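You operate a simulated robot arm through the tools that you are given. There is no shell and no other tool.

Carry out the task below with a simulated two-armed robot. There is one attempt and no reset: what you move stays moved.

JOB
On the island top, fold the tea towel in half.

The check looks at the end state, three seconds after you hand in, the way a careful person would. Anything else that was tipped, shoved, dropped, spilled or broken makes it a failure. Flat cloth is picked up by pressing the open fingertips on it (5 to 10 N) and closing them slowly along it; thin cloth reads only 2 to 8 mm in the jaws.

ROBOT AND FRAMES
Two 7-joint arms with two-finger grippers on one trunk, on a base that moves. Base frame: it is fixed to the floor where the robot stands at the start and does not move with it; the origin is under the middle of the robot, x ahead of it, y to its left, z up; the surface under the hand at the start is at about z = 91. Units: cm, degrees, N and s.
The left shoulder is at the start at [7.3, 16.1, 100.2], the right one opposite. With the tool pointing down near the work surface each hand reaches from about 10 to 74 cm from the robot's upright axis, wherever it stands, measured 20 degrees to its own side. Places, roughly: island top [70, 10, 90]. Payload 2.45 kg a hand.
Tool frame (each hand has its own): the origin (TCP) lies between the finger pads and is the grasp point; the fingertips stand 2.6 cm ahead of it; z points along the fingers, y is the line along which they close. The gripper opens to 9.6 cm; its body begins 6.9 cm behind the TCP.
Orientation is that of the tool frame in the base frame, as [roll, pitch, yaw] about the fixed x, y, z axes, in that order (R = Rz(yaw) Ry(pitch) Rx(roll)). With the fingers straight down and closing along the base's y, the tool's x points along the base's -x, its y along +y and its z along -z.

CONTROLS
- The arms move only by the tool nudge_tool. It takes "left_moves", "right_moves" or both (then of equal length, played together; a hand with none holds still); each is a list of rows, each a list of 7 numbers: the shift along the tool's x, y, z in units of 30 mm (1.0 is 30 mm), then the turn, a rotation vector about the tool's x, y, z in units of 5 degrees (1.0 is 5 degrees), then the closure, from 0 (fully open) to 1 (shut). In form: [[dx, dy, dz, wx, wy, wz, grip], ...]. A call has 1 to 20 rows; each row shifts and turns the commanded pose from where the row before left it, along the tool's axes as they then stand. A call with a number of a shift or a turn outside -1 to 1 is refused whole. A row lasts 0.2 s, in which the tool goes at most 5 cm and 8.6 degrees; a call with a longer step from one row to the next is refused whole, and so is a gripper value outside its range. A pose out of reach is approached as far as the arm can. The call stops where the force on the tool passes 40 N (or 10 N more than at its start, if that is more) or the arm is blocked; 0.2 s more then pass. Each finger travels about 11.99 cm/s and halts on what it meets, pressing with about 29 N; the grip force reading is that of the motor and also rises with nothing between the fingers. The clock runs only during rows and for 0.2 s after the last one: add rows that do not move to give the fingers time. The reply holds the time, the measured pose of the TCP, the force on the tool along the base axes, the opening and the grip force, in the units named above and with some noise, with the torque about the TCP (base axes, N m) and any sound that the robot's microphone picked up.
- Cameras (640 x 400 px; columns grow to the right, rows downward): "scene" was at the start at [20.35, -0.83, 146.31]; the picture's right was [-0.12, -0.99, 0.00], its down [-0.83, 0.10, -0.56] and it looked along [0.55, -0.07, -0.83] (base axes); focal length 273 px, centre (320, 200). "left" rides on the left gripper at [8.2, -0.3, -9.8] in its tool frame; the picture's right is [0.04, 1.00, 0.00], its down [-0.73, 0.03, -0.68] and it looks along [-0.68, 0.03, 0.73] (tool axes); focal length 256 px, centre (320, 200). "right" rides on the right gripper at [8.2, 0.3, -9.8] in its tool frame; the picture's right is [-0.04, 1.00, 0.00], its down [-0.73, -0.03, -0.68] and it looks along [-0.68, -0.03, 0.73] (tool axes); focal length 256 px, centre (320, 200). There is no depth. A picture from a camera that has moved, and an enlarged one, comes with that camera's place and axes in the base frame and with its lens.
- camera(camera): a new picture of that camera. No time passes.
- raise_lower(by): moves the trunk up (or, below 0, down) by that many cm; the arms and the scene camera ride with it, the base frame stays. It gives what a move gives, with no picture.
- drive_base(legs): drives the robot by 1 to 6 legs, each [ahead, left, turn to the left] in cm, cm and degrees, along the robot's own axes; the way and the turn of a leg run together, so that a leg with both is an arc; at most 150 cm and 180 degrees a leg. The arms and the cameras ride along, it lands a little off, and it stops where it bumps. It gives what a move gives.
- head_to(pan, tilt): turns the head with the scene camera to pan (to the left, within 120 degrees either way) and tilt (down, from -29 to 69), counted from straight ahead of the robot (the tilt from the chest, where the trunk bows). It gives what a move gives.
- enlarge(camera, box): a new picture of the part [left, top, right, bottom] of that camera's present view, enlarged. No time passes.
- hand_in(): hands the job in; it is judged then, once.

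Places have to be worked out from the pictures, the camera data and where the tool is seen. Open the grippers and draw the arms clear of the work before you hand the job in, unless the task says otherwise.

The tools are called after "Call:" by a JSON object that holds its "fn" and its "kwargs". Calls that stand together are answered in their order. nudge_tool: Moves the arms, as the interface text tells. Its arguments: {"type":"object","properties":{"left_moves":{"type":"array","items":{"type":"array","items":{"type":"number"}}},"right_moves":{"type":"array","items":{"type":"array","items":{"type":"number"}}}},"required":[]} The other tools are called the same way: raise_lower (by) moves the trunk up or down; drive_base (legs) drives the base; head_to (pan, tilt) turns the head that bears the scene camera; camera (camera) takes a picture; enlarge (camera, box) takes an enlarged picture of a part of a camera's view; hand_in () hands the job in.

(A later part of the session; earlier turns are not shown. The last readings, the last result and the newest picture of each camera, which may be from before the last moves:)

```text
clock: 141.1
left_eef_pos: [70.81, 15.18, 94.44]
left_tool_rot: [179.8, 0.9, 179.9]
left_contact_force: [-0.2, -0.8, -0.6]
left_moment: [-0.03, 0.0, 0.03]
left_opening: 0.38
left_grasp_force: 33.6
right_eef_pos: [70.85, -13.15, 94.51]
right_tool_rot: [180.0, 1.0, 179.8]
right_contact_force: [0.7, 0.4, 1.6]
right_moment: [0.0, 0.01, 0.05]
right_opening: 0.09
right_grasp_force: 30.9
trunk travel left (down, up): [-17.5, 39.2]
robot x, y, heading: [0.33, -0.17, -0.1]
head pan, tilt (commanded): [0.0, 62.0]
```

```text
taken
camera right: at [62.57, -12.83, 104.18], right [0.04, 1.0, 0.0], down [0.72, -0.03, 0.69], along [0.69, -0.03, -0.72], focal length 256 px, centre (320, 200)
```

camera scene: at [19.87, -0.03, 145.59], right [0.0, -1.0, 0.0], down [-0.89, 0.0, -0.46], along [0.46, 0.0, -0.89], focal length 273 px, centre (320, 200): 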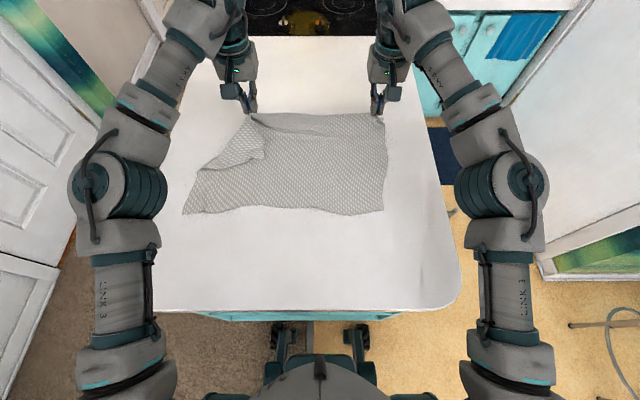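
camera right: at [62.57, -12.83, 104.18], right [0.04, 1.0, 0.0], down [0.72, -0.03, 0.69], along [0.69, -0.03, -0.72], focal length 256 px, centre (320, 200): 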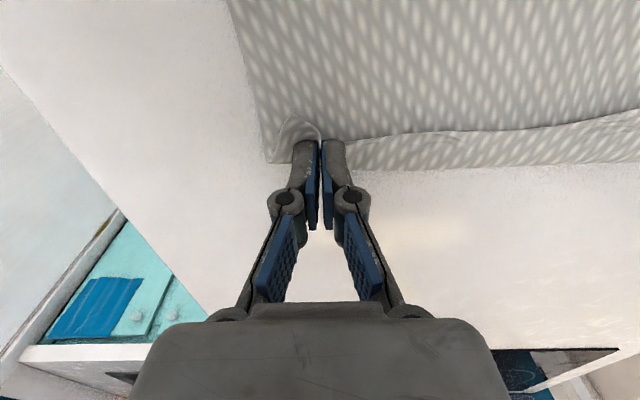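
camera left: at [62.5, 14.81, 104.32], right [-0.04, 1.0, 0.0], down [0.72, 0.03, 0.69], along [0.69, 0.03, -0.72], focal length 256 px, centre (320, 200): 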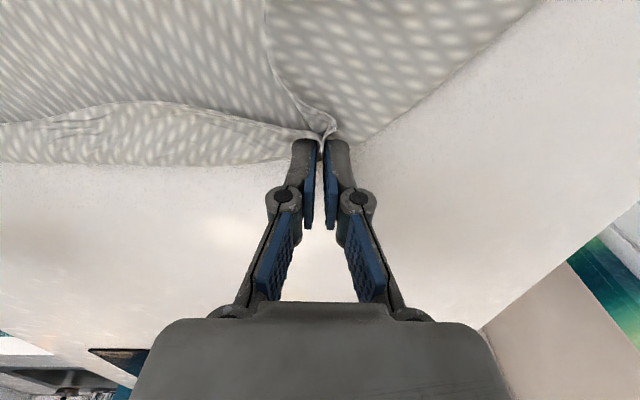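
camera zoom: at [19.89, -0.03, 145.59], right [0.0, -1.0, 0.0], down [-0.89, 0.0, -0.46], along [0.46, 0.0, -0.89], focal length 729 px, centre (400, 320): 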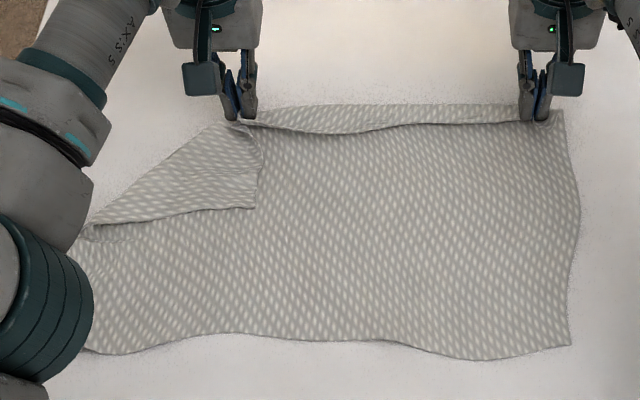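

The towel is open. The gripped far edge curled over on top as a small hem, along with the corner triangle, and both should fall open once the towel hangs from its middle. I'll release and raise the hands.

Call:
{"fn": "nudge_tool", "kwargs": {"left_moves": [[0, 0, 0.1, 0, 0, 0, 1.0], [0, 0, 0, 0, 0, 0, 0.95], [0, 0, 0, 0, 0, 0, 0.88], [0, 0, 0, 0, 0, 0, 0.8], [0, 0, -0.1, 0, 0, 0, 0.72], [0, 0, -0.3, 0, 0, 0, 0.65], [0, 0, -0.7, 0, 0, 0, 0.65], [0, 0, -0.9, 0, 0, 0, 0.65], [0.4, 0, -0.9, 0, 0, 0, 0.65], [0.6, 0, -0.9, 0, 0, 0, 0.65], [0.8, 0, -0.5, 0, 0, 0, 0.65], [0.9, 0, 0, 0, 0, 0, 0.65]], "right_moves": [[0, 0, 0.1, 0, 0, 0, 1.0], [0, 0, 0, 0, 0, 0, 0.95], [0, 0, 0, 0, 0, 0, 0.88], [0, 0, 0, 0, 0, 0, 0.8], [0, 0, -0.1, 0, 0, 0, 0.72], [0, 0, -0.3, 0, 0, 0, 0.65], [0, 0, -0.7, 0, 0, 0, 0.65], [0, 0, -0.9, 0, 0, 0, 0.65], [0.4, 0, -0.9, 0, 0, 0, 0.65], [0.6, 0, -0.9, 0, 0, 0, 0.65], [0.8, 0, -0.5, 0, 0, 0, 0.65], [0.9, 0, 0, 0, 0, 0, 0.65]]}}

Call:
{"fn": "camera", "kwargs": {"camera": "scene"}}

Call:
{"fn": "camera", "kwargs": {"camera": "left"}}

Call:
{"fn": "camera", "kwargs": {"camera": "right"}}

```text
clock: 143.7
left_eef_pos: [67.22, 14.86, 106.99]
left_tool_rot: [179.9, 0.8, 179.9]
left_contact_force: [0.3, 0.0, 0.1]
left_moment: [0.0, 0.01, 0.02]
left_opening: 3.32
left_grasp_force: 0.1
left hand out of reach, approached as far as the arm can: row 8, 9, 10, 11, 12
right_eef_pos: [61.13, -13.84, 106.62]
right_tool_rot: [179.8, 0.9, 179.8]
right_contact_force: [0.2, 0.7, -0.1]
right_moment: [0.0, -0.02, 0.0]
right_opening: 3.35
right_grasp_force: 0.0
right hand out of reach, approached as far as the arm can: row 7, 8
trunk travel left (down, up): [-17.5, 39.2]
robot x, y, heading: [0.19, -0.01, -0.1]
head pan, tilt (commanded): [0.0, 62.0]
```

```text
taken
camera scene: at [19.83, -0.22, 145.58], right [0.0, -1.0, 0.0], down [-0.89, 0.0, -0.46], along [0.46, 0.0, -0.89], focal length 273 px, centre (320, 200)
```

scene: 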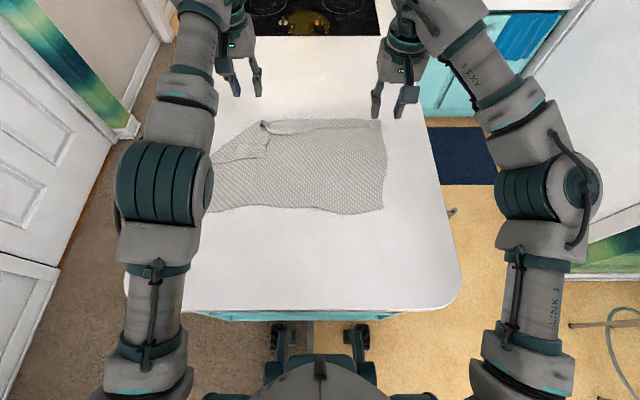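

```text
taken
camera left: at [58.81, 14.59, 116.82], right [-0.04, 1.0, 0.0], down [0.72, 0.03, 0.69], along [0.69, 0.03, -0.72], focal length 256 px, centre (320, 200)
```

left: 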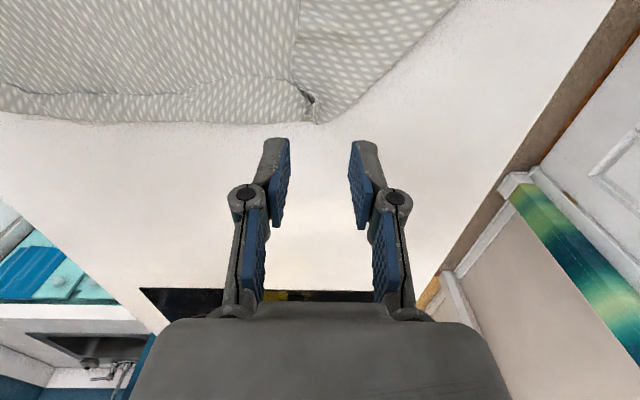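

```text
taken
camera right: at [52.93, -13.43, 116.34], right [0.04, 1.0, 0.0], down [0.72, -0.03, 0.69], along [0.69, -0.03, -0.72], focal length 256 px, centre (320, 200)
```

right: 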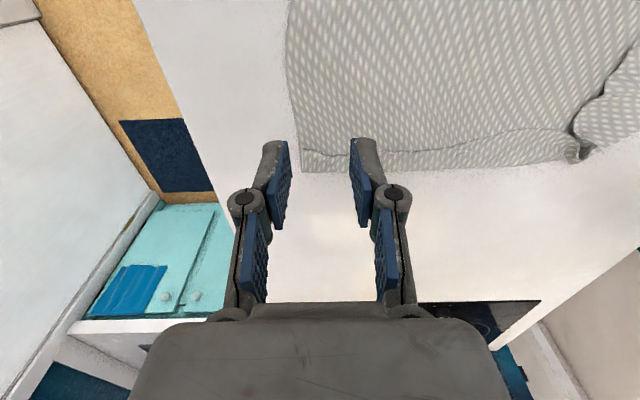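

Released. I'll bring both hands back over the middle of the towel and start turning them inward (fingers closing along x) for the clothespin pinch.

Call:
{"fn": "nudge_tool", "kwargs": {"left_moves": [[0.567, 0.506, 0, 0, 0, 0, 0.62], [0.567, 0.506, 0, 0, 0, 0, 0.62], [0.567, 0.506, 0, 0, 0, 0, 0.62], [0.567, 0.506, 0, 0, 0, 0, 0.62], [0.567, 0.506, 0, 0, 0, 0, 0.62], [0.567, 0.506, 0, 0, 0, 0, 0.62], [0, 0, 0, 0, 0, -1, 0.62], [0, 0, 0, 0, 0, -1, 0.62], [0, 0, 0, 0, 0, -1, 0.62], [0, 0, 0, 0, 0, -1, 0.62], [0, 0, 0, 0, 0, -1, 0.62], [0, 0, 0, 0, 0, -1, 0.62], [0, 0, 0, 0, 0, -1, 0.62], [0, 0, 0, 0, 0, -1, 0.62], [0, 0, 0, 0, 0, -1, 0.62], [0, 0, 0, 0, 0, -1, 0.62]], "right_moves": [[0.228, -0.122, 0, 0, 0, 0, 0.62], [0.228, -0.122, 0, 0, 0, 0, 0.62], [0.228, -0.122, 0, 0, 0, 0, 0.62], [0.228, -0.122, 0, 0, 0, 0, 0.62], [0.228, -0.122, 0, 0, 0, 0, 0.62], [0.228, -0.122, 0, 0, 0, 0, 0.62], [0, 0, 0, 0, 0, 1, 0.62], [0, 0, 0, 0, 0, 1, 0.62], [0, 0, 0, 0, 0, 1, 0.62], [0, 0, 0, 0, 0, 1, 0.62], [0, 0, 0, 0, 0, 1, 0.62], [0, 0, 0, 0, 0, 1, 0.62], [0, 0, 0, 0, 0, 1, 0.62], [0, 0, 0, 0, 0, 1, 0.62], [0, 0, 0, 0, 0, 1, 0.62], [0, 0, 0, 0, 0, 1, 0.62]]}}

Call:
{"fn": "camera", "kwargs": {"camera": "scene"}}

```text
clock: 147.1
left_eef_pos: [67.21, 15.51, 107.56]
left_tool_rot: [-179.3, 0.6, -130.0]
left_contact_force: [0.5, -0.7, -0.1]
left_moment: [-0.01, 0.0, -0.02]
left_opening: 3.65
left_grasp_force: 0.1
left hand out of reach, approached as far as the arm can: row 1, 2, 3, 4, 5, 6
right_eef_pos: [57.11, -15.78, 106.63]
right_tool_rot: [179.3, 0.5, 129.8]
right_contact_force: [0.1, 0.2, 0.7]
right_moment: [0.0, -0.04, 0.01]
right_opening: 3.63
right_grasp_force: 0.0
trunk travel left (down, up): [-17.5, 39.2]
robot x, y, heading: [0.01, 0.03, -0.2]
head pan, tilt (commanded): [0.0, 62.0]
```

```text
taken
camera scene: at [19.85, -0.14, 145.59], right [0.0, -1.0, 0.0], down [-0.89, 0.0, -0.46], along [0.46, 0.0, -0.89], focal length 273 px, centre (320, 200)
```

scene: 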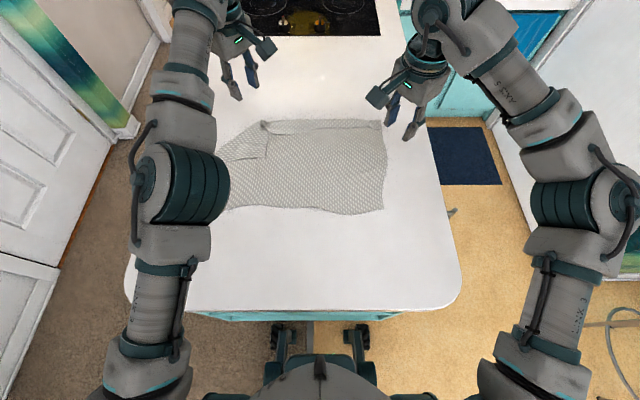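

The left arm is stuck in an awkward configuration at x = 67. I'll try moving it down a little and straight back toward the robot, staying high above the towel.

Call:
{"fn": "nudge_tool", "kwargs": {"left_moves": [[0, 0, 0.3, 0, 0, 0, 0.62], [0, 0, 0.3, 0, 0, 0, 0.62], [0.214, 0.255, 0.167, 0, 0, 0, 0.62], [0.214, 0.255, 0.167, 0, 0, 0, 0.62], [0.214, 0.255, 0, 0, 0, 0, 0.62], [0.214, 0.255, 0, 0, 0, 0, 0.62], [0.214, 0.255, 0, 0, 0, 0, 0.62], [0.214, 0.255, 0, 0, 0, 0, 0.62]]}}

Call:
{"fn": "camera", "kwargs": {"camera": "scene"}}

```text
clock: 148.9
left_eef_pos: [67.04, 14.94, 107.4]
left_tool_rot: [-179.4, 0.6, -130.0]
left_contact_force: [-1.2, 0.0, -0.6]
left_moment: [0.02, -0.01, 0.0]
left_opening: 3.65
left_grasp_force: 0.1
left hand out of reach, approached as far as the arm can: row 1, 2, 3, 4, 5, 6, 7, 8
right_eef_pos: [57.03, -15.91, 106.62]
right_tool_rot: [179.3, 0.6, 129.9]
right_contact_force: [0.4, -0.9, 0.0]
right_moment: [0.02, -0.01, -0.01]
right_opening: 3.63
right_grasp_force: 0.0
trunk travel left (down, up): [-17.5, 39.2]
robot x, y, heading: [0.06, 0.06, -0.3]
head pan, tilt (commanded): [0.0, 62.0]
```

```text
taken
camera scene: at [19.83, -0.15, 145.59], right [0.0, -1.0, 0.0], down [-0.89, 0.0, -0.46], along [0.46, 0.0, -0.89], focal length 273 px, centre (320, 200)
```

scene: 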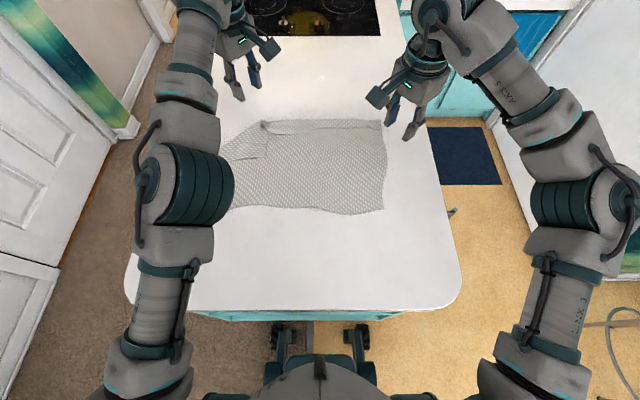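

The left arm isn't responding in that direction. I'll test upward and outward moves to free it from the limit.

Call:
{"fn": "nudge_tool", "kwargs": {"left_moves": [[0, 0, -0.4, 0, 0, 0, 0.62], [0, 0, -0.4, 0, 0, 0, 0.62], [0, 0, -0.4, 0, 0, 0, 0.62], [-0.255, 0.214, 0, 0, 0, 0, 0.62], [-0.255, 0.214, 0, 0, 0, 0, 0.62], [-0.255, 0.214, 0, 0, 0, 0, 0.62]]}}

```text
clock: 150.3
left_eef_pos: [66.31, 17.16, 109.56]
left_tool_rot: [-179.7, 0.3, -130.0]
left_contact_force: [-0.5, -0.4, -0.1]
left_moment: [0.01, -0.01, 0.03]
left_opening: 3.64
left_grasp_force: 0.0
left hand out of reach, approached as far as the arm can: row 1, 2, 3, 6
right_eef_pos: [57.07, -15.74, 106.64]
right_tool_rot: [179.3, 0.6, 129.9]
right_contact_force: [-0.4, 0.0, 0.3]
right_moment: [-0.02, -0.04, 0.03]
right_opening: 3.65
right_grasp_force: 0.0
trunk travel left (down, up): [-17.5, 39.2]
robot x, y, heading: [0.07, -0.13, -0.2]
head pan, tilt (commanded): [0.0, 62.0]
```

It moved outward and up a little. I'll continue alternating outward, upward and backward moves to work it free.

Call:
{"fn": "nudge_tool", "kwargs": {"left_moves": [[-0.255, 0.214, -0.3, 0, 0, 0, 0.62], [-0.255, 0.214, -0.3, 0, 0, 0, 0.62], [-0.255, 0.214, -0.3, 0, 0, 0, 0.62], [-0.255, 0.214, -0.3, 0, 0, 0, 0.62], [0.1, 0.4, -0.2, 0, 0, 0, 0.62], [0.1, 0.4, -0.2, 0, 0, 0, 0.62], [0.214, 0.255, 0, 0, 0, 0, 0.62], [0.214, 0.255, 0, 0, 0, 0, 0.62]]}}

Call:
{"fn": "camera", "kwargs": {"camera": "scene"}}

```text
clock: 152.1
left_eef_pos: [60.38, 21.76, 113.82]
left_tool_rot: [-179.3, 0.6, -130.0]
left_contact_force: [-0.3, -0.1, 0.0]
left_moment: [0.03, -0.02, -0.02]
left_opening: 3.63
left_grasp_force: 0.1
left hand out of reach, approached as far as the arm can: row 2, 3, 4
right_eef_pos: [57.12, -15.71, 106.64]
right_tool_rot: [179.3, 0.6, 129.9]
right_contact_force: [-0.1, 0.1, 0.7]
right_moment: [0.0, -0.04, -0.01]
right_opening: 3.65
right_grasp_force: 0.0
trunk travel left (down, up): [-17.5, 39.2]
robot x, y, heading: [-0.08, 0.37, -0.3]
head pan, tilt (commanded): [0.0, 62.0]
```

```text
taken
camera scene: at [19.74, 0.01, 145.61], right [0.0, -1.0, 0.0], down [-0.89, 0.0, -0.46], along [0.46, 0.0, -0.89], focal length 273 px, centre (320, 200)
```

scene: 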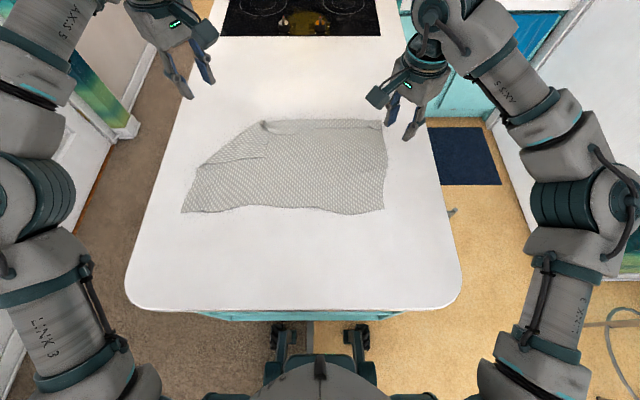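

The left arm is free again. Now I'll enlarge the view to measure the towel.

Call:
{"fn": "enlarge", "kwargs": {"camera": "scene", "box": [160, 90, 410, 240]}}

```text
2.56 times, centred on (285, 165) of scene
camera zoom: at [19.74, 0.01, 145.61], right [0.0, -1.0, 0.0], down [-0.89, 0.0, -0.46], along [0.46, 0.0, -0.89], focal length 700 px, centre (410, 290)
```

zoom: 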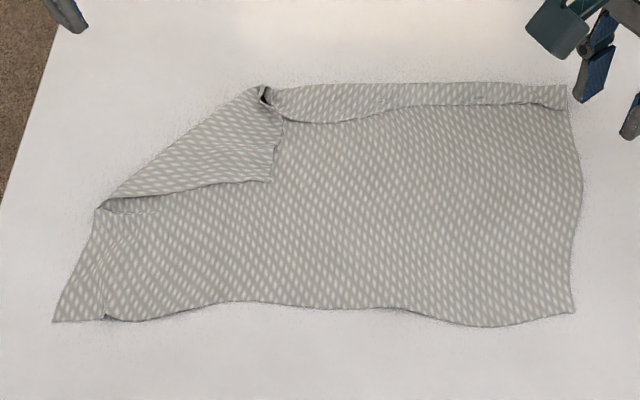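

The corner triangle lies over the left part of the middle line, so I can't pinch there yet. Better plan: pick up the near edge by both corners (single layer on bare counter), raise the towel high so it hangs straight and everything unrolls, and lay it flat again. I'll turn the hands back and hover over the near corners.

Call:
{"fn": "nudge_tool", "kwargs": {"left_moves": [[0, 0, 0, 0, 0, 1, 0.65], [0, 0, 0, 0, 0, 1, 0.65], [0, 0, 0, 0, 0, 1, 0.65], [0, 0, 0, 0, 0, 1, 0.65], [0, 0, 0, 0, 0, 1, 0.65], [0, 0, 0, 0, 0, 1, 0.65], [0, 0, 0, 0, 0, 1, 0.65], [0, 0, 0, 0, 0, 1, 0.65], [0, 0, 0, 0, 0, 1, 0.65], [0, 0, 0, 0, 0, 1, 0.65], [0.47, 0.13, 0.46, 0, 0, 0, 0.65], [0.47, 0.13, 0.46, 0, 0, 0, 0.65], [0.47, 0.13, 0.46, 0, 0, 0, 0.65], [0.47, 0.13, 0.46, 0, 0, 0, 0.65], [0.47, 0.13, 0.46, 0, 0, 0, 0.65], [0.47, 0.13, 0.46, 0, 0, 0, 0.65], [0.47, 0.13, 0.46, 0, 0, 0, 0.65], [0.47, 0.13, 0.46, 0, 0, 0, 0.65], [0.47, 0.13, 0.46, 0, 0, 0, 0.65], [0.47, 0.13, 0.46, 0, 0, 0, 0.65]], "right_moves": [[0, 0, 0, 0, 0, -1, 0.65], [0, 0, 0, 0, 0, -1, 0.65], [0, 0, 0, 0, 0, -1, 0.65], [0, 0, 0, 0, 0, -1, 0.65], [0, 0, 0, 0, 0, -1, 0.65], [0, 0, 0, 0, 0, -1, 0.65], [0, 0, 0, 0, 0, -1, 0.65], [0, 0, 0, 0, 0, -1, 0.65], [0, 0, 0, 0, 0, -1, 0.65], [0, 0, 0, 0, 0, -1, 0.65], [0.353, 0.163, 0.22, 0, 0, 0, 0.65], [0.353, 0.163, 0.22, 0, 0, 0, 0.65], [0.353, 0.163, 0.22, 0, 0, 0, 0.65], [0.353, 0.163, 0.22, 0, 0, 0, 0.65], [0.353, 0.163, 0.22, 0, 0, 0, 0.65], [0.353, 0.163, 0.22, 0, 0, 0, 0.65], [0.353, 0.163, 0.22, 0, 0, 0, 0.65], [0.353, 0.163, 0.22, 0, 0, 0, 0.65], [0.353, 0.163, 0.22, 0, 0, 0, 0.65], [0.353, 0.163, 0.22, 0, 0, 0, 0.65]]}}

Call:
{"fn": "camera", "kwargs": {"camera": "left"}}

Call:
{"fn": "camera", "kwargs": {"camera": "right"}}

Call:
{"fn": "camera", "kwargs": {"camera": "scene"}}

```text
clock: 156.3
left_eef_pos: [46.67, 25.81, 99.67]
left_tool_rot: [-180.0, 0.8, 179.9]
left_contact_force: [-0.1, 0.2, -0.5]
left_moment: [0.0, 0.03, -0.01]
left_opening: 3.39
left_grasp_force: 0.0
right_eef_pos: [46.6, -10.54, 99.74]
right_tool_rot: [180.0, 0.9, -180.0]
right_contact_force: [-1.0, 0.1, -0.5]
right_moment: [0.02, 0.04, 0.02]
right_opening: 3.36
right_grasp_force: 0.2
trunk travel left (down, up): [-17.5, 39.2]
robot x, y, heading: [-0.22, 0.14, -0.2]
head pan, tilt (commanded): [0.0, 62.0]
```

```text
taken
camera left: at [38.24, 25.42, 109.52], right [-0.04, 1.0, 0.0], down [0.72, 0.03, 0.69], along [0.69, 0.03, -0.72], focal length 256 px, centre (320, 200)
```

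left: 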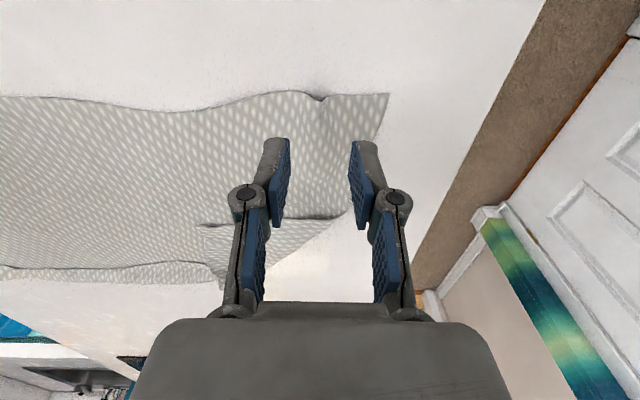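

```text
taken
camera right: at [38.3, -10.32, 109.55], right [0.04, 1.0, 0.0], down [0.72, -0.03, 0.69], along [0.69, -0.03, -0.72], focal length 256 px, centre (320, 200)
```

right: 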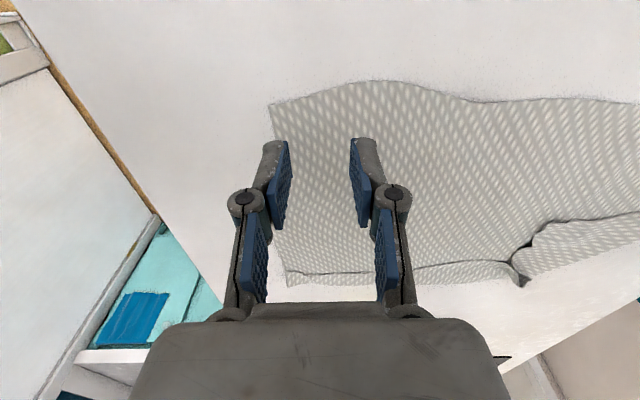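

```text
taken
camera scene: at [19.7, 0.17, 145.61], right [0.0, -1.0, 0.0], down [-0.89, 0.0, -0.46], along [0.46, 0.0, -0.89], focal length 273 px, centre (320, 200)
```

scene: 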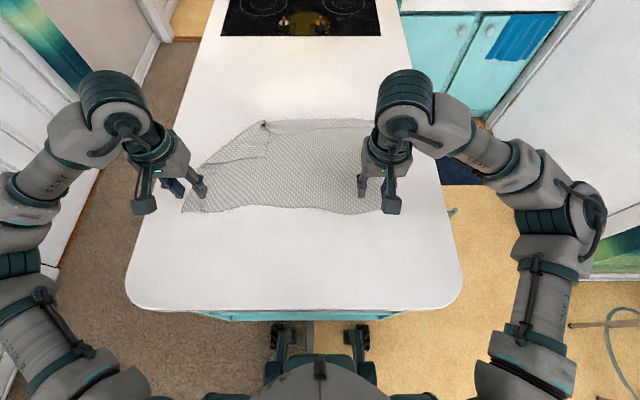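

Both hands are well placed just inside the near edge (edge ≈ 45.2 left, 45.1 right). I'll lower to near contact.

Call:
{"fn": "nudge_tool", "kwargs": {"left_moves": [[0, 0, 0.4, 0, 0, 0, 0.65], [0, 0, 0.4, 0, 0, 0, 0.65], [0, 0, 0.4, 0, 0, 0, 0.65], [0, 0, 0.4, 0, 0, 0, 0.65], [0, 0, 0.25, 0, 0, 0, 0.65], [0, 0, 0.05, 0, 0, 0, 0.65], [0, 0, 0, 0, 0, 0, 0.65]], "right_moves": [[0, -0.1, 0.4, 0, 0, 0, 0.65], [0, 0, 0.4, 0, 0, 0, 0.65], [0, 0, 0.4, 0, 0, 0, 0.65], [0, 0, 0.4, 0, 0, 0, 0.65], [0, 0, 0.25, 0, 0, 0, 0.65], [0, 0, 0.05, 0, 0, 0, 0.65], [0, 0, 0, 0, 0, 0, 0.65]]}}

```text
clock: 157.9
left_eef_pos: [46.55, 25.84, 94.07]
left_tool_rot: [179.9, 1.0, 179.8]
left_contact_force: [-0.7, 0.7, 0.1]
left_moment: [0.0, 0.01, -0.01]
left_opening: 3.36
left_grasp_force: 0.1
right_eef_pos: [46.66, -11.07, 94.08]
right_tool_rot: [180.0, 0.9, 179.8]
right_contact_force: [0.7, 0.4, 0.5]
right_moment: [-0.04, -0.02, 0.0]
right_opening: 3.34
right_grasp_force: 0.1
trunk travel left (down, up): [-17.5, 39.2]
robot x, y, heading: [0.19, -0.27, -0.3]
head pan, tilt (commanded): [0.0, 62.0]
```

Fine steps down to light contact.

Call:
{"fn": "nudge_tool", "kwargs": {"left_moves": [[0, 0, 0.05, 0, 0, 0, 0.65], [0, 0, 0.04, 0, 0, 0, 0.65], [0, 0, 0.03, 0, 0, 0, 0.65], [0, 0, 0, 0, 0, 0, 0.65]], "right_moves": [[0, 0, 0.05, 0, 0, 0, 0.65], [0, 0, 0.04, 0, 0, 0, 0.65], [0, 0, 0.03, 0, 0, 0, 0.65], [0, 0, 0, 0, 0, 0, 0.65]]}}

```text
clock: 158.9
left_eef_pos: [46.78, 25.77, 93.68]
left_tool_rot: [180.0, 0.9, 179.8]
left_contact_force: [-0.9, 0.9, 5.2]
left_moment: [-0.02, 0.08, 0.01]
left_opening: 3.37
left_grasp_force: 0.4
right_eef_pos: [46.58, -11.15, 93.72]
right_tool_rot: [180.0, 0.9, 179.9]
right_contact_force: [0.2, 0.2, 0.2]
right_moment: [0.01, 0.01, -0.01]
right_opening: 3.34
right_grasp_force: 0.0
trunk travel left (down, up): [-17.5, 39.2]
robot x, y, heading: [-0.1, -0.16, -0.3]
head pan, tilt (commanded): [0.0, 62.0]
```

The left reads 5.2 N; I'll lower the right a touch more.

Call:
{"fn": "nudge_tool", "kwargs": {"right_moves": [[0, 0, 0.03, 0, 0, 0, 0.65], [0, 0, 0.02, 0, 0, 0, 0.65], [0, 0, 0, 0, 0, 0, 0.65]]}}

```text
clock: 159.7
left_eef_pos: [46.56, 25.75, 93.62]
left_tool_rot: [-180.0, 1.0, 179.9]
left_contact_force: [0.7, -0.4, 3.6]
left_moment: [0.01, -0.03, 0.0]
left_opening: 3.37
left_grasp_force: 0.4
right_eef_pos: [46.55, -11.04, 93.7]
right_tool_rot: [180.0, 1.0, 179.9]
right_contact_force: [0.0, -1.0, 12.4]
right_moment: [-0.16, 0.09, -0.02]
right_opening: 3.47
right_grasp_force: 0.6
trunk travel left (down, up): [-17.5, 39.2]
robot x, y, heading: [-0.06, 0.29, -0.2]
head pan, tilt (commanded): [0.0, 62.0]
```

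Left is at about 4 N and right at 12 N. I'll press the left slightly more, ease the right slightly, and close both slowly.

Call:
{"fn": "nudge_tool", "kwargs": {"left_moves": [[0, 0, 0.01, 0, 0, 0, 0.67], [0, 0, 0, 0, 0, 0, 0.69], [0, 0, 0, 0, 0, 0, 0.71], [0, 0, 0, 0, 0, 0, 0.73], [0, 0, 0, 0, 0, 0, 0.75], [0, 0, 0, 0, 0, 0, 0.77], [0, 0, 0, 0, 0, 0, 0.79], [0, 0, 0, 0, 0, 0, 0.81], [0, 0, 0, 0, 0, 0, 0.83], [0, 0, 0, 0, 0, 0, 0.85], [0, 0, 0, 0, 0, 0, 0.87], [0, 0, 0, 0, 0, 0, 0.89], [0, 0, 0, 0, 0, 0, 0.91], [0, 0, 0, 0, 0, 0, 0.93], [0, 0, 0, 0, 0, 0, 0.95], [0, 0, 0, 0, 0, 0, 0.97], [0, 0, 0, 0, 0, 0, 1.0], [0, 0, 0, 0, 0, 0, 1.0], [0, 0, 0, 0, 0, 0, 1.0]], "right_moves": [[0, 0, -0.015, 0, 0, 0, 0.67], [0, 0, 0, 0, 0, 0, 0.69], [0, 0, 0, 0, 0, 0, 0.71], [0, 0, 0, 0, 0, 0, 0.73], [0, 0, 0, 0, 0, 0, 0.75], [0, 0, 0, 0, 0, 0, 0.77], [0, 0, 0, 0, 0, 0, 0.79], [0, 0, 0, 0, 0, 0, 0.81], [0, 0, 0, 0, 0, 0, 0.83], [0, 0, 0, 0, 0, 0, 0.85], [0, 0, 0, 0, 0, 0, 0.87], [0, 0, 0, 0, 0, 0, 0.89], [0, 0, 0, 0, 0, 0, 0.91], [0, 0, 0, 0, 0, 0, 0.93], [0, 0, 0, 0, 0, 0, 0.95], [0, 0, 0, 0, 0, 0, 0.97], [0, 0, 0, 0, 0, 0, 1.0], [0, 0, 0, 0, 0, 0, 1.0], [0, 0, 0, 0, 0, 0, 1.0]]}}

Call:
{"fn": "camera", "kwargs": {"camera": "left"}}

Call:
{"fn": "camera", "kwargs": {"camera": "right"}}

```text
clock: 163.7
left_eef_pos: [46.47, 25.58, 93.72]
left_tool_rot: [-179.9, 1.0, 179.9]
left_contact_force: [-2.5, -5.5, 14.8]
left_moment: [-0.17, 0.15, -0.01]
left_opening: 0.69
left_grasp_force: 28.8
right_eef_pos: [46.57, -11.08, 93.71]
right_tool_rot: [179.9, 1.0, 180.0]
right_contact_force: [-0.1, 2.2, 7.2]
right_moment: [0.12, 0.06, -0.03]
right_opening: 0.39
right_grasp_force: 34.2
trunk travel left (down, up): [-17.5, 39.2]
robot x, y, heading: [-0.03, -0.17, -0.2]
head pan, tilt (commanded): [0.0, 62.0]
```

```text
taken
camera left: at [38.15, 25.28, 103.48], right [-0.04, 1.0, 0.0], down [0.72, 0.03, 0.69], along [0.69, 0.03, -0.72], focal length 256 px, centre (320, 200)
```

left: 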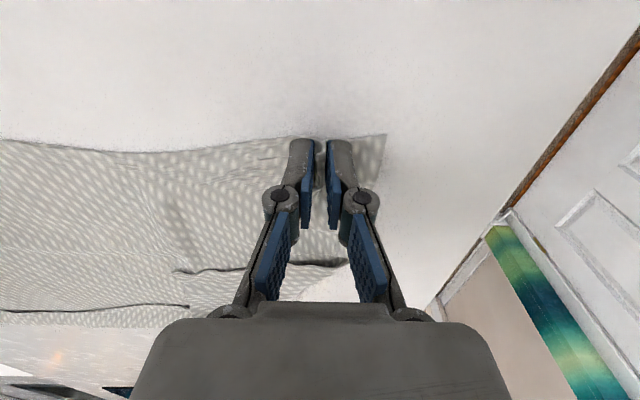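

```text
taken
camera right: at [38.3, -10.8, 103.38], right [0.04, 1.0, 0.0], down [0.72, -0.03, 0.69], along [0.69, -0.03, -0.72], focal length 256 px, centre (320, 200)
```

right: 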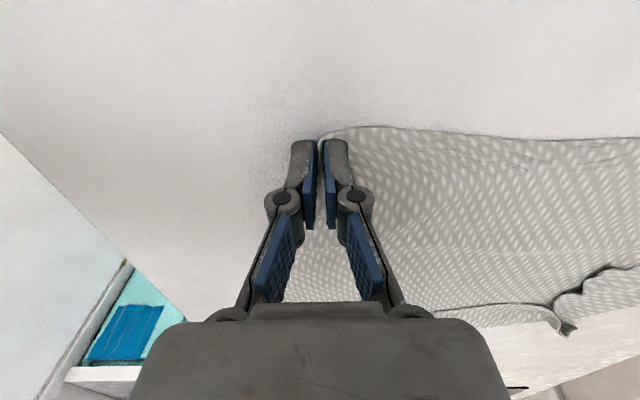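

Both near corners are gripped (0.69 and 0.39 cm). I'll lift 12 cm with the arms while moving a little forward, then check.

Call:
{"fn": "nudge_tool", "kwargs": {"left_moves": [[0, -0.05, -0.3, 0, 0, 0, 1.0], [-0.1, -0.05, -0.4, 0, 0, 0, 1.0], [-0.2, 0, -0.4, 0, 0, 0, 1.0], [-0.2, 0, -0.4, 0, 0, 0, 1.0], [-0.2, 0, -0.4, 0, 0, 0, 1.0], [-0.25, 0, -0.4, 0, 0, 0, 1.0], [-0.25, 0, -0.4, 0, 0, 0, 1.0], [-0.25, 0, -0.4, 0, 0, 0, 1.0], [-0.25, 0, -0.4, 0, 0, 0, 1.0], [-0.25, 0, -0.4, 0, 0, 0, 1.0], [0, 0, 0, 0, 0, 0, 1.0]], "right_moves": [[0, 0.05, -0.3, 0, 0, 0, 1.0], [-0.1, 0.05, -0.4, 0, 0, 0, 1.0], [-0.2, 0, -0.4, 0, 0, 0, 1.0], [-0.2, 0, -0.4, 0, 0, 0, 1.0], [-0.2, 0, -0.4, 0, 0, 0, 1.0], [-0.25, 0, -0.4, 0, 0, 0, 1.0], [-0.25, 0, -0.4, 0, 0, 0, 1.0], [-0.25, 0, -0.4, 0, 0, 0, 1.0], [-0.25, 0, -0.4, 0, 0, 0, 1.0], [-0.25, 0, -0.4, 0, 0, 0, 1.0], [0, 0, 0, 0, 0, 0, 1.0]]}}

Call:
{"fn": "camera", "kwargs": {"camera": "scene"}}

Call:
{"fn": "camera", "kwargs": {"camera": "left"}}

```text
clock: 166.1
left_eef_pos: [52.51, 25.52, 105.36]
left_tool_rot: [-179.9, 0.9, 179.9]
left_contact_force: [0.0, -2.4, 0.1]
left_moment: [-0.06, -0.01, -0.02]
left_opening: 0.61
left_grasp_force: 28.9
right_eef_pos: [52.31, -10.8, 105.39]
right_tool_rot: [-179.9, 0.9, 180.0]
right_contact_force: [-0.5, 1.6, 1.0]
right_moment: [0.1, 0.04, -0.06]
right_opening: 0.04
right_grasp_force: 27.3
trunk travel left (down, up): [-17.5, 39.2]
robot x, y, heading: [-0.11, 0.01, -0.1]
head pan, tilt (commanded): [0.0, 62.0]
```

```text
taken
camera scene: at [19.79, 0.12, 145.59], right [0.0, -1.0, 0.0], down [-0.89, 0.0, -0.46], along [0.46, 0.0, -0.89], focal length 273 px, centre (320, 200)
```

scene: 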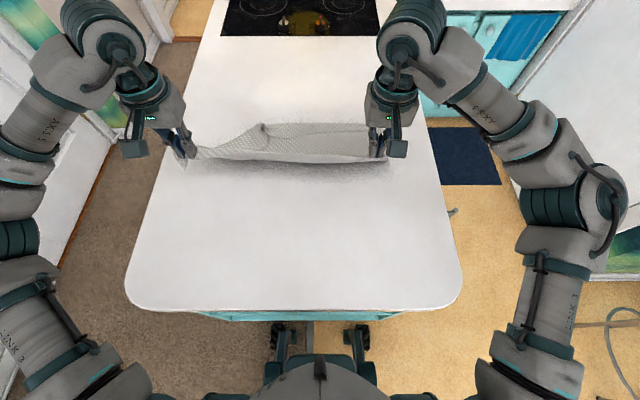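

```text
taken
camera left: at [44.06, 25.11, 115.06], right [-0.04, 1.0, 0.0], down [0.72, 0.03, 0.69], along [0.69, 0.03, -0.72], focal length 256 px, centre (320, 200)
```

left: 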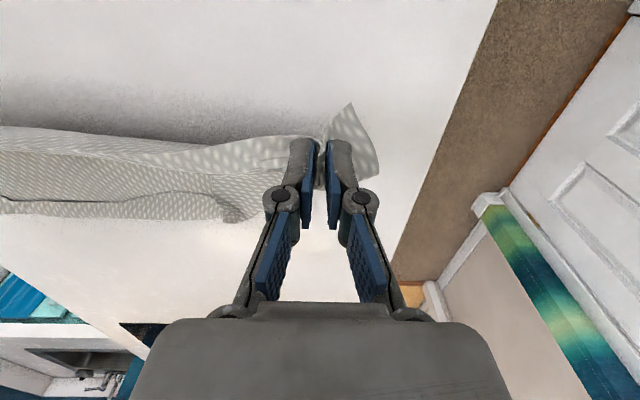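

Both corners are lifting well. Now I'll raise the trunk 12 cm, then check.

Call:
{"fn": "raise_lower", "kwargs": {"by": 12}}

Call:
{"fn": "camera", "kwargs": {"camera": "scene"}}

```text
clock: 167.6
left_eef_pos: [52.42, 25.43, 117.41]
left_tool_rot: [-179.9, 0.8, 179.9]
left_contact_force: [0.4, -1.0, 0.0]
left_moment: [0.02, -0.03, 0.01]
left_opening: 0.61
left_grasp_force: 29.1
right_eef_pos: [52.47, -10.74, 117.41]
right_tool_rot: [-179.9, 0.8, 179.9]
right_contact_force: [0.0, 1.9, 0.6]
right_moment: [-0.02, 0.0, 0.01]
right_opening: 0.06
right_grasp_force: 28.1
trunk travel left (down, up): [-29.5, 27.2]
robot x, y, heading: [-0.12, -0.1, 0.0]
head pan, tilt (commanded): [0.0, 62.0]
```

```text
taken
camera scene: at [10.4, 0.14, 158.3], right [0.0, -1.0, 0.0], down [-0.89, 0.0, -0.46], along [0.46, 0.0, -0.89], focal length 273 px, centre (320, 200)
```

scene: 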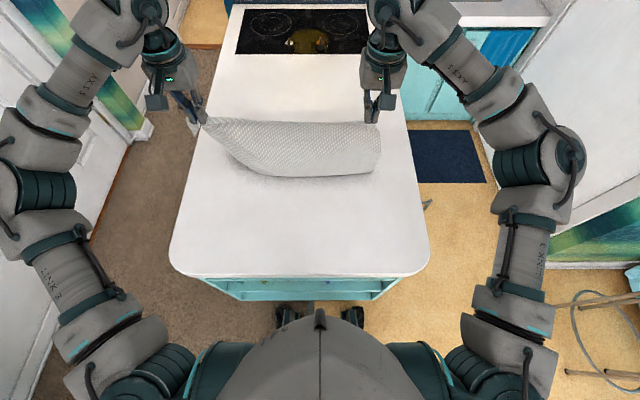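

The towel is rising; I'll raise another 10 cm so it hangs free.

Call:
{"fn": "raise_lower", "kwargs": {"by": 10}}

Call:
{"fn": "head_to", "kwargs": {"pan": 0, "tilt": 50}}

Call:
{"fn": "camera", "kwargs": {"camera": "scene"}}

Call:
{"fn": "camera", "kwargs": {"camera": "left"}}

Call:
{"fn": "camera", "kwargs": {"camera": "right"}}

```text
clock: 169.0
left_eef_pos: [52.53, 25.49, 127.38]
left_tool_rot: [180.0, 0.9, 179.9]
left_contact_force: [0.3, -0.8, -0.3]
left_moment: [-0.07, -0.04, -0.01]
left_opening: 0.58
left_grasp_force: 29.0
right_eef_pos: [52.51, -10.72, 127.4]
right_tool_rot: [-179.9, 0.8, 179.9]
right_contact_force: [0.1, 0.8, -0.2]
right_moment: [0.01, 0.03, -0.02]
right_opening: 0.07
right_grasp_force: 26.8
trunk travel left (down, up): [-39.5, 17.2]
robot x, y, heading: [-0.03, 0.04, -0.0]
head pan, tilt (commanded): [0.0, 62.0]
```

```text
clock: 169.7
left_eef_pos: [52.42, 25.46, 127.34]
left_tool_rot: [179.9, 0.8, 179.9]
left_contact_force: [0.0, -0.5, -0.6]
left_moment: [-0.04, -0.03, 0.02]
left_opening: 0.59
left_grasp_force: 29.4
right_eef_pos: [52.42, -10.75, 127.42]
right_tool_rot: [-180.0, 0.8, 179.9]
right_contact_force: [0.3, 2.1, -0.2]
right_moment: [0.06, 0.02, -0.01]
right_opening: 0.13
right_grasp_force: 27.2
trunk travel left (down, up): [-39.5, 17.2]
robot x, y, heading: [0.16, -0.21, -0.3]
head pan, tilt (commanded): [0.0, 50.0]
```

```text
taken
camera scene: at [7.88, 0.16, 169.82], right [0.0, -1.0, 0.0], down [-0.77, 0.0, -0.64], along [0.64, 0.0, -0.77], focal length 273 px, centre (320, 200)
```

scene: 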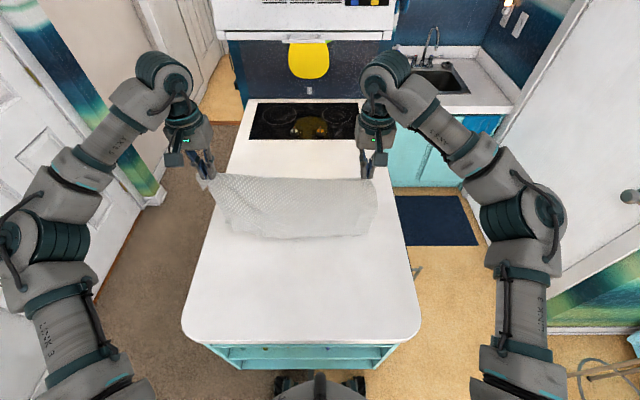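

```text
taken
camera left: at [44.03, 25.11, 137.19], right [-0.04, 1.0, 0.0], down [0.72, 0.03, 0.69], along [0.69, 0.03, -0.72], focal length 256 px, centre (320, 200)
```

left: 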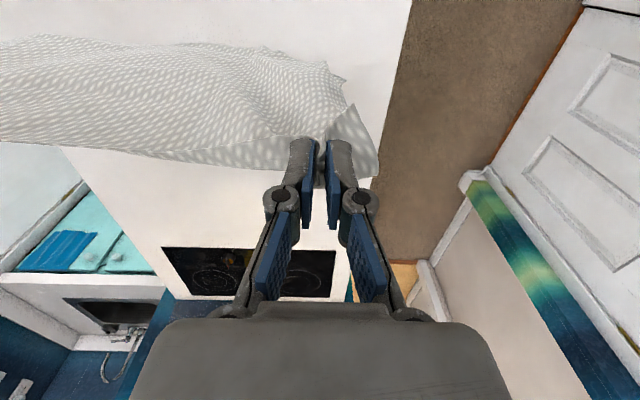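

```text
taken
camera right: at [44.18, -10.43, 137.14], right [0.04, 1.0, 0.0], down [0.72, -0.03, 0.69], along [0.69, -0.03, -0.72], focal length 256 px, centre (320, 200)
```

right: 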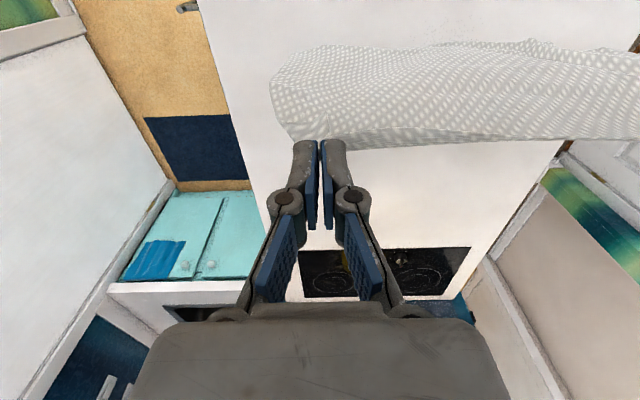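

I'll enlarge the hanging towel to see whether the corner and the hem have fallen open.

Call:
{"fn": "enlarge", "kwargs": {"camera": "scene", "box": [180, 130, 420, 280]}}

```text
2.67 times, centred on (300, 205) of scene
camera zoom: at [7.88, 0.16, 169.82], right [0.0, -1.0, 0.0], down [-0.77, 0.0, -0.64], along [0.64, 0.0, -0.77], focal length 729 px, centre (373, 187)
```

zoom: 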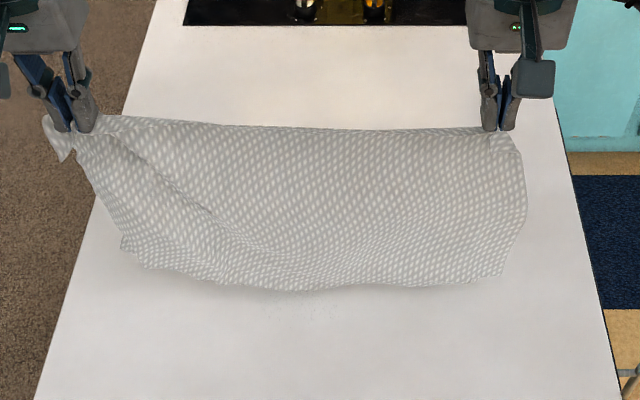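

It's hanging almost freely. I'll raise 4 cm more to be sure the bottom edge clears the counter and everything unrolls.

Call:
{"fn": "raise_lower", "kwargs": {"by": 5}}

Call:
{"fn": "camera", "kwargs": {"camera": "scene"}}

Call:
{"fn": "enlarge", "kwargs": {"camera": "scene", "box": [180, 120, 420, 270]}}

```text
clock: 170.6
left_eef_pos: [52.43, 25.41, 132.49]
left_tool_rot: [180.0, 0.7, 179.9]
left_contact_force: [0.5, -0.6, 0.3]
left_moment: [-0.02, 0.03, -0.01]
left_opening: 0.59
left_grasp_force: 29.1
right_eef_pos: [52.4, -10.73, 132.33]
right_tool_rot: [-179.8, 0.8, 179.9]
right_contact_force: [-1.3, 0.4, -0.7]
right_moment: [0.01, 0.0, -0.02]
right_opening: 0.09
right_grasp_force: 26.6
trunk travel left (down, up): [-44.5, 12.2]
robot x, y, heading: [0.04, 0.11, -0.2]
head pan, tilt (commanded): [0.0, 50.0]
```

```text
taken
camera scene: at [7.1, 0.18, 174.81], right [0.0, -1.0, 0.0], down [-0.77, 0.0, -0.64], along [0.64, 0.0, -0.77], focal length 273 px, centre (320, 200)
```

scene: 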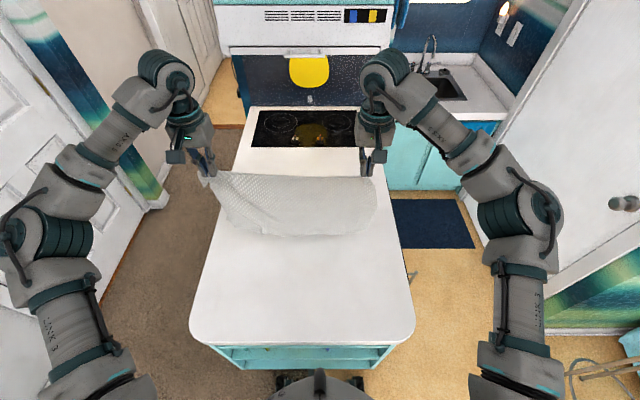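

```text
2.67 times, centred on (300, 195) of scene
camera zoom: at [7.1, 0.18, 174.81], right [0.0, -1.0, 0.0], down [-0.77, 0.0, -0.64], along [0.64, 0.0, -0.77], focal length 729 px, centre (373, 213)
```

zoom: 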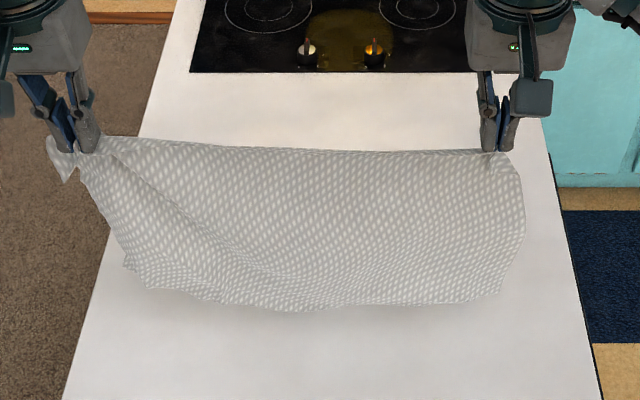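

The towel now hangs as a single, open sheet. I'll lay it down flat: move it forward to x ≈ 60, lower until the far edge touches, then come back toward the robot while lowering.

Call:
{"fn": "nudge_tool", "kwargs": {"left_moves": [[-0.25, 0, 0, 0, 0, 0, 1.0], [-0.35, 0, 0, 0, 0, 0, 1.0], [-0.35, 0, 0, 0, 0, 0, 1.0], [-0.35, 0, 0, 0, 0, 0, 1.0], [-0.35, 0, 0, 0, 0, 0, 1.0], [-0.35, 0, 0, 0, 0, 0, 1.0], [-0.35, 0, 0, 0, 0, 0, 1.0], [0, 0, 0, 0, 0, 0, 1.0], [0, 0, 0, 0, 0, 0, 1.0]], "right_moves": [[-0.25, 0, 0, 0, 0, 0, 1.0], [-0.35, 0, 0, 0, 0, 0, 1.0], [-0.35, 0, 0, 0, 0, 0, 1.0], [-0.35, 0, 0, 0, 0, 0, 1.0], [-0.35, 0, 0, 0, 0, 0, 1.0], [-0.35, 0, 0, 0, 0, 0, 1.0], [-0.35, 0, 0, 0, 0, 0, 1.0], [0, 0, 0, 0, 0, 0, 1.0], [0, 0, 0, 0, 0, 0, 1.0]]}}

Call:
{"fn": "raise_lower", "kwargs": {"by": -8}}

Call:
{"fn": "camera", "kwargs": {"camera": "scene"}}

Call:
{"fn": "enlarge", "kwargs": {"camera": "scene", "box": [180, 120, 420, 270]}}

```text
clock: 172.6
left_eef_pos: [59.42, 25.54, 132.44]
left_tool_rot: [180.0, 0.9, 179.9]
left_contact_force: [-0.1, -1.0, 0.4]
left_moment: [-0.05, -0.01, 0.0]
left_opening: 0.6
left_grasp_force: 29.0
right_eef_pos: [59.43, -10.78, 132.67]
right_tool_rot: [-179.9, 0.9, 179.9]
right_contact_force: [-0.1, 1.5, 0.3]
right_moment: [0.02, -0.01, -0.01]
right_opening: 0.2
right_grasp_force: 26.3
trunk travel left (down, up): [-44.5, 12.2]
robot x, y, heading: [0.04, -0.04, -0.2]
head pan, tilt (commanded): [0.0, 50.0]
```

```text
clock: 173.8
left_eef_pos: [59.32, 25.5, 124.57]
left_tool_rot: [180.0, 1.0, 179.9]
left_contact_force: [-0.1, -1.0, -0.1]
left_moment: [-0.01, -0.03, -0.01]
left_opening: 0.6
left_grasp_force: 28.9
right_eef_pos: [59.38, -10.79, 124.77]
right_tool_rot: [179.9, 0.9, 179.8]
right_contact_force: [-0.1, 1.0, -0.5]
right_moment: [0.02, -0.02, 0.03]
right_opening: 0.12
right_grasp_force: 29.1
trunk travel left (down, up): [-36.5, 20.2]
robot x, y, heading: [-0.21, 0.1, -0.2]
head pan, tilt (commanded): [0.0, 50.0]
```

```text
taken
camera scene: at [8.68, 0.14, 166.84], right [0.0, -1.0, 0.0], down [-0.77, 0.0, -0.64], along [0.64, 0.0, -0.77], focal length 273 px, centre (320, 200)
```

scene: 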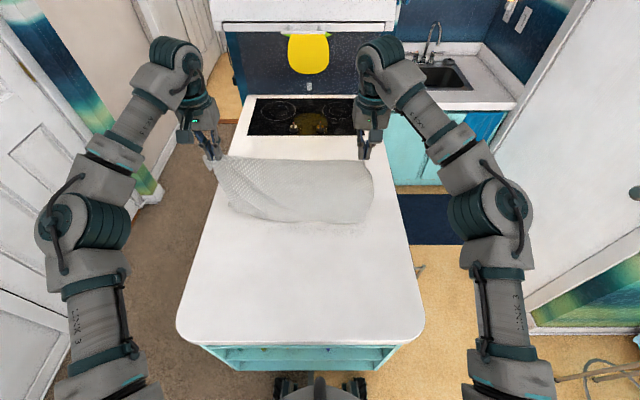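

```text
2.67 times, centred on (300, 195) of scene
camera zoom: at [8.68, 0.14, 166.84], right [0.0, -1.0, 0.0], down [-0.77, 0.0, -0.64], along [0.64, 0.0, -0.77], focal length 729 px, centre (373, 213)
```

zoom: 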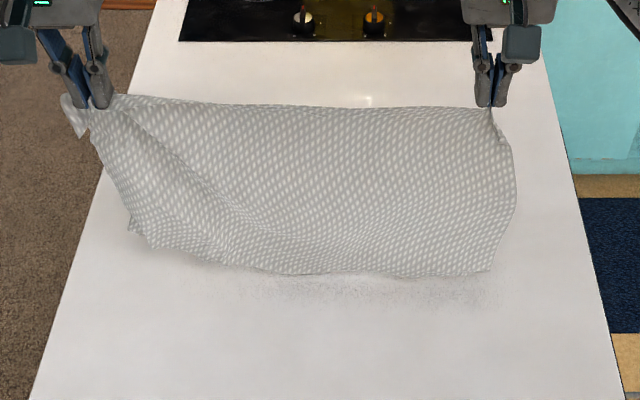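

The far edge is about 1–2 cm above the counter at x ≈ 61. I'll start coming back while lowering: 9 cm back and 3 cm down with the arms, then 5 cm down with the trunk.

Call:
{"fn": "nudge_tool", "kwargs": {"left_moves": [[0.1, 0, 0.2, 0, 0, 0, 1.0], [0.2, 0, 0.15, 0, 0, 0, 1.0], [0.3, 0, 0.1, 0, 0, 0, 1.0], [0.3, 0, 0.1, 0, 0, 0, 1.0], [0.3, 0, 0.1, 0, 0, 0, 1.0], [0.3, 0, 0.1, 0, 0, 0, 1.0], [0.3, 0, 0.1, 0, 0, 0, 1.0], [0.3, 0, 0.1, 0, 0, 0, 1.0], [0.3, 0, 0.1, 0, 0, 0, 1.0], [0.3, 0, 0.1, 0, 0, 0, 1.0], [0.3, 0, 0.1, 0, 0, 0, 1.0]], "right_moves": [[0.1, 0, 0.2, 0, 0, 0, 1.0], [0.2, 0, 0.15, 0, 0, 0, 1.0], [0.3, 0, 0.1, 0, 0, 0, 1.0], [0.3, 0, 0.1, 0, 0, 0, 1.0], [0.3, 0, 0.1, 0, 0, 0, 1.0], [0.3, 0, 0.1, 0, 0, 0, 1.0], [0.3, 0, 0.1, 0, 0, 0, 1.0], [0.3, 0, 0.1, 0, 0, 0, 1.0], [0.3, 0, 0.1, 0, 0, 0, 1.0], [0.3, 0, 0.1, 0, 0, 0, 1.0], [0.3, 0, 0.1, 0, 0, 0, 1.0]]}}

Call:
{"fn": "raise_lower", "kwargs": {"by": -4}}

Call:
{"fn": "enlarge", "kwargs": {"camera": "scene", "box": [180, 120, 420, 270]}}

```text
clock: 176.2
left_eef_pos: [50.45, 25.5, 120.56]
left_tool_rot: [-180.0, 0.9, 179.9]
left_contact_force: [-0.9, -1.4, 0.3]
left_moment: [-0.03, 0.02, 0.0]
left_opening: 0.6
left_grasp_force: 29.5
right_eef_pos: [50.37, -10.66, 120.73]
right_tool_rot: [-180.0, 0.9, 179.9]
right_contact_force: [0.0, 1.4, -0.1]
right_moment: [0.03, 0.04, 0.01]
right_opening: 0.13
right_grasp_force: 29.2
trunk travel left (down, up): [-36.5, 20.2]
robot x, y, heading: [-0.05, 0.14, -0.6]
head pan, tilt (commanded): [0.0, 50.0]
```

```text
clock: 177.0
left_eef_pos: [50.37, 25.46, 116.62]
left_tool_rot: [180.0, 1.0, 179.9]
left_contact_force: [-0.1, 0.0, -0.4]
left_moment: [-0.05, -0.02, -0.01]
left_opening: 0.6
left_grasp_force: 29.0
right_eef_pos: [50.43, -10.82, 116.8]
right_tool_rot: [-179.9, 1.0, 180.0]
right_contact_force: [-0.4, 0.6, -0.1]
right_moment: [0.03, -0.06, -0.02]
right_opening: 0.14
right_grasp_force: 29.5
trunk travel left (down, up): [-32.5, 24.2]
robot x, y, heading: [0.43, 0.14, -0.3]
head pan, tilt (commanded): [0.0, 50.0]
```

```text
2.67 times, centred on (300, 195) of scene
camera zoom: at [10.04, 0.14, 162.84], right [0.0, -1.0, 0.0], down [-0.77, 0.0, -0.64], along [0.64, 0.0, -0.77], focal length 729 px, centre (373, 213)
```

zoom: 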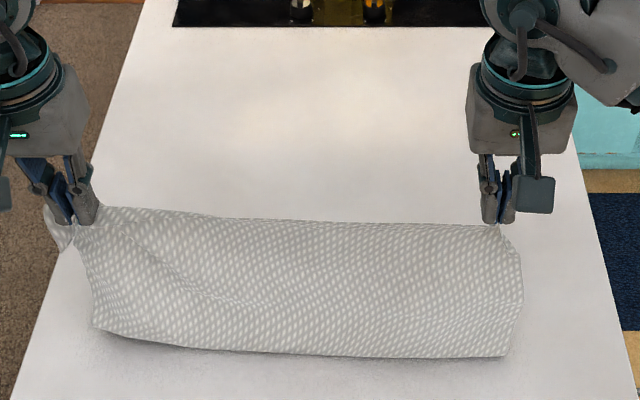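

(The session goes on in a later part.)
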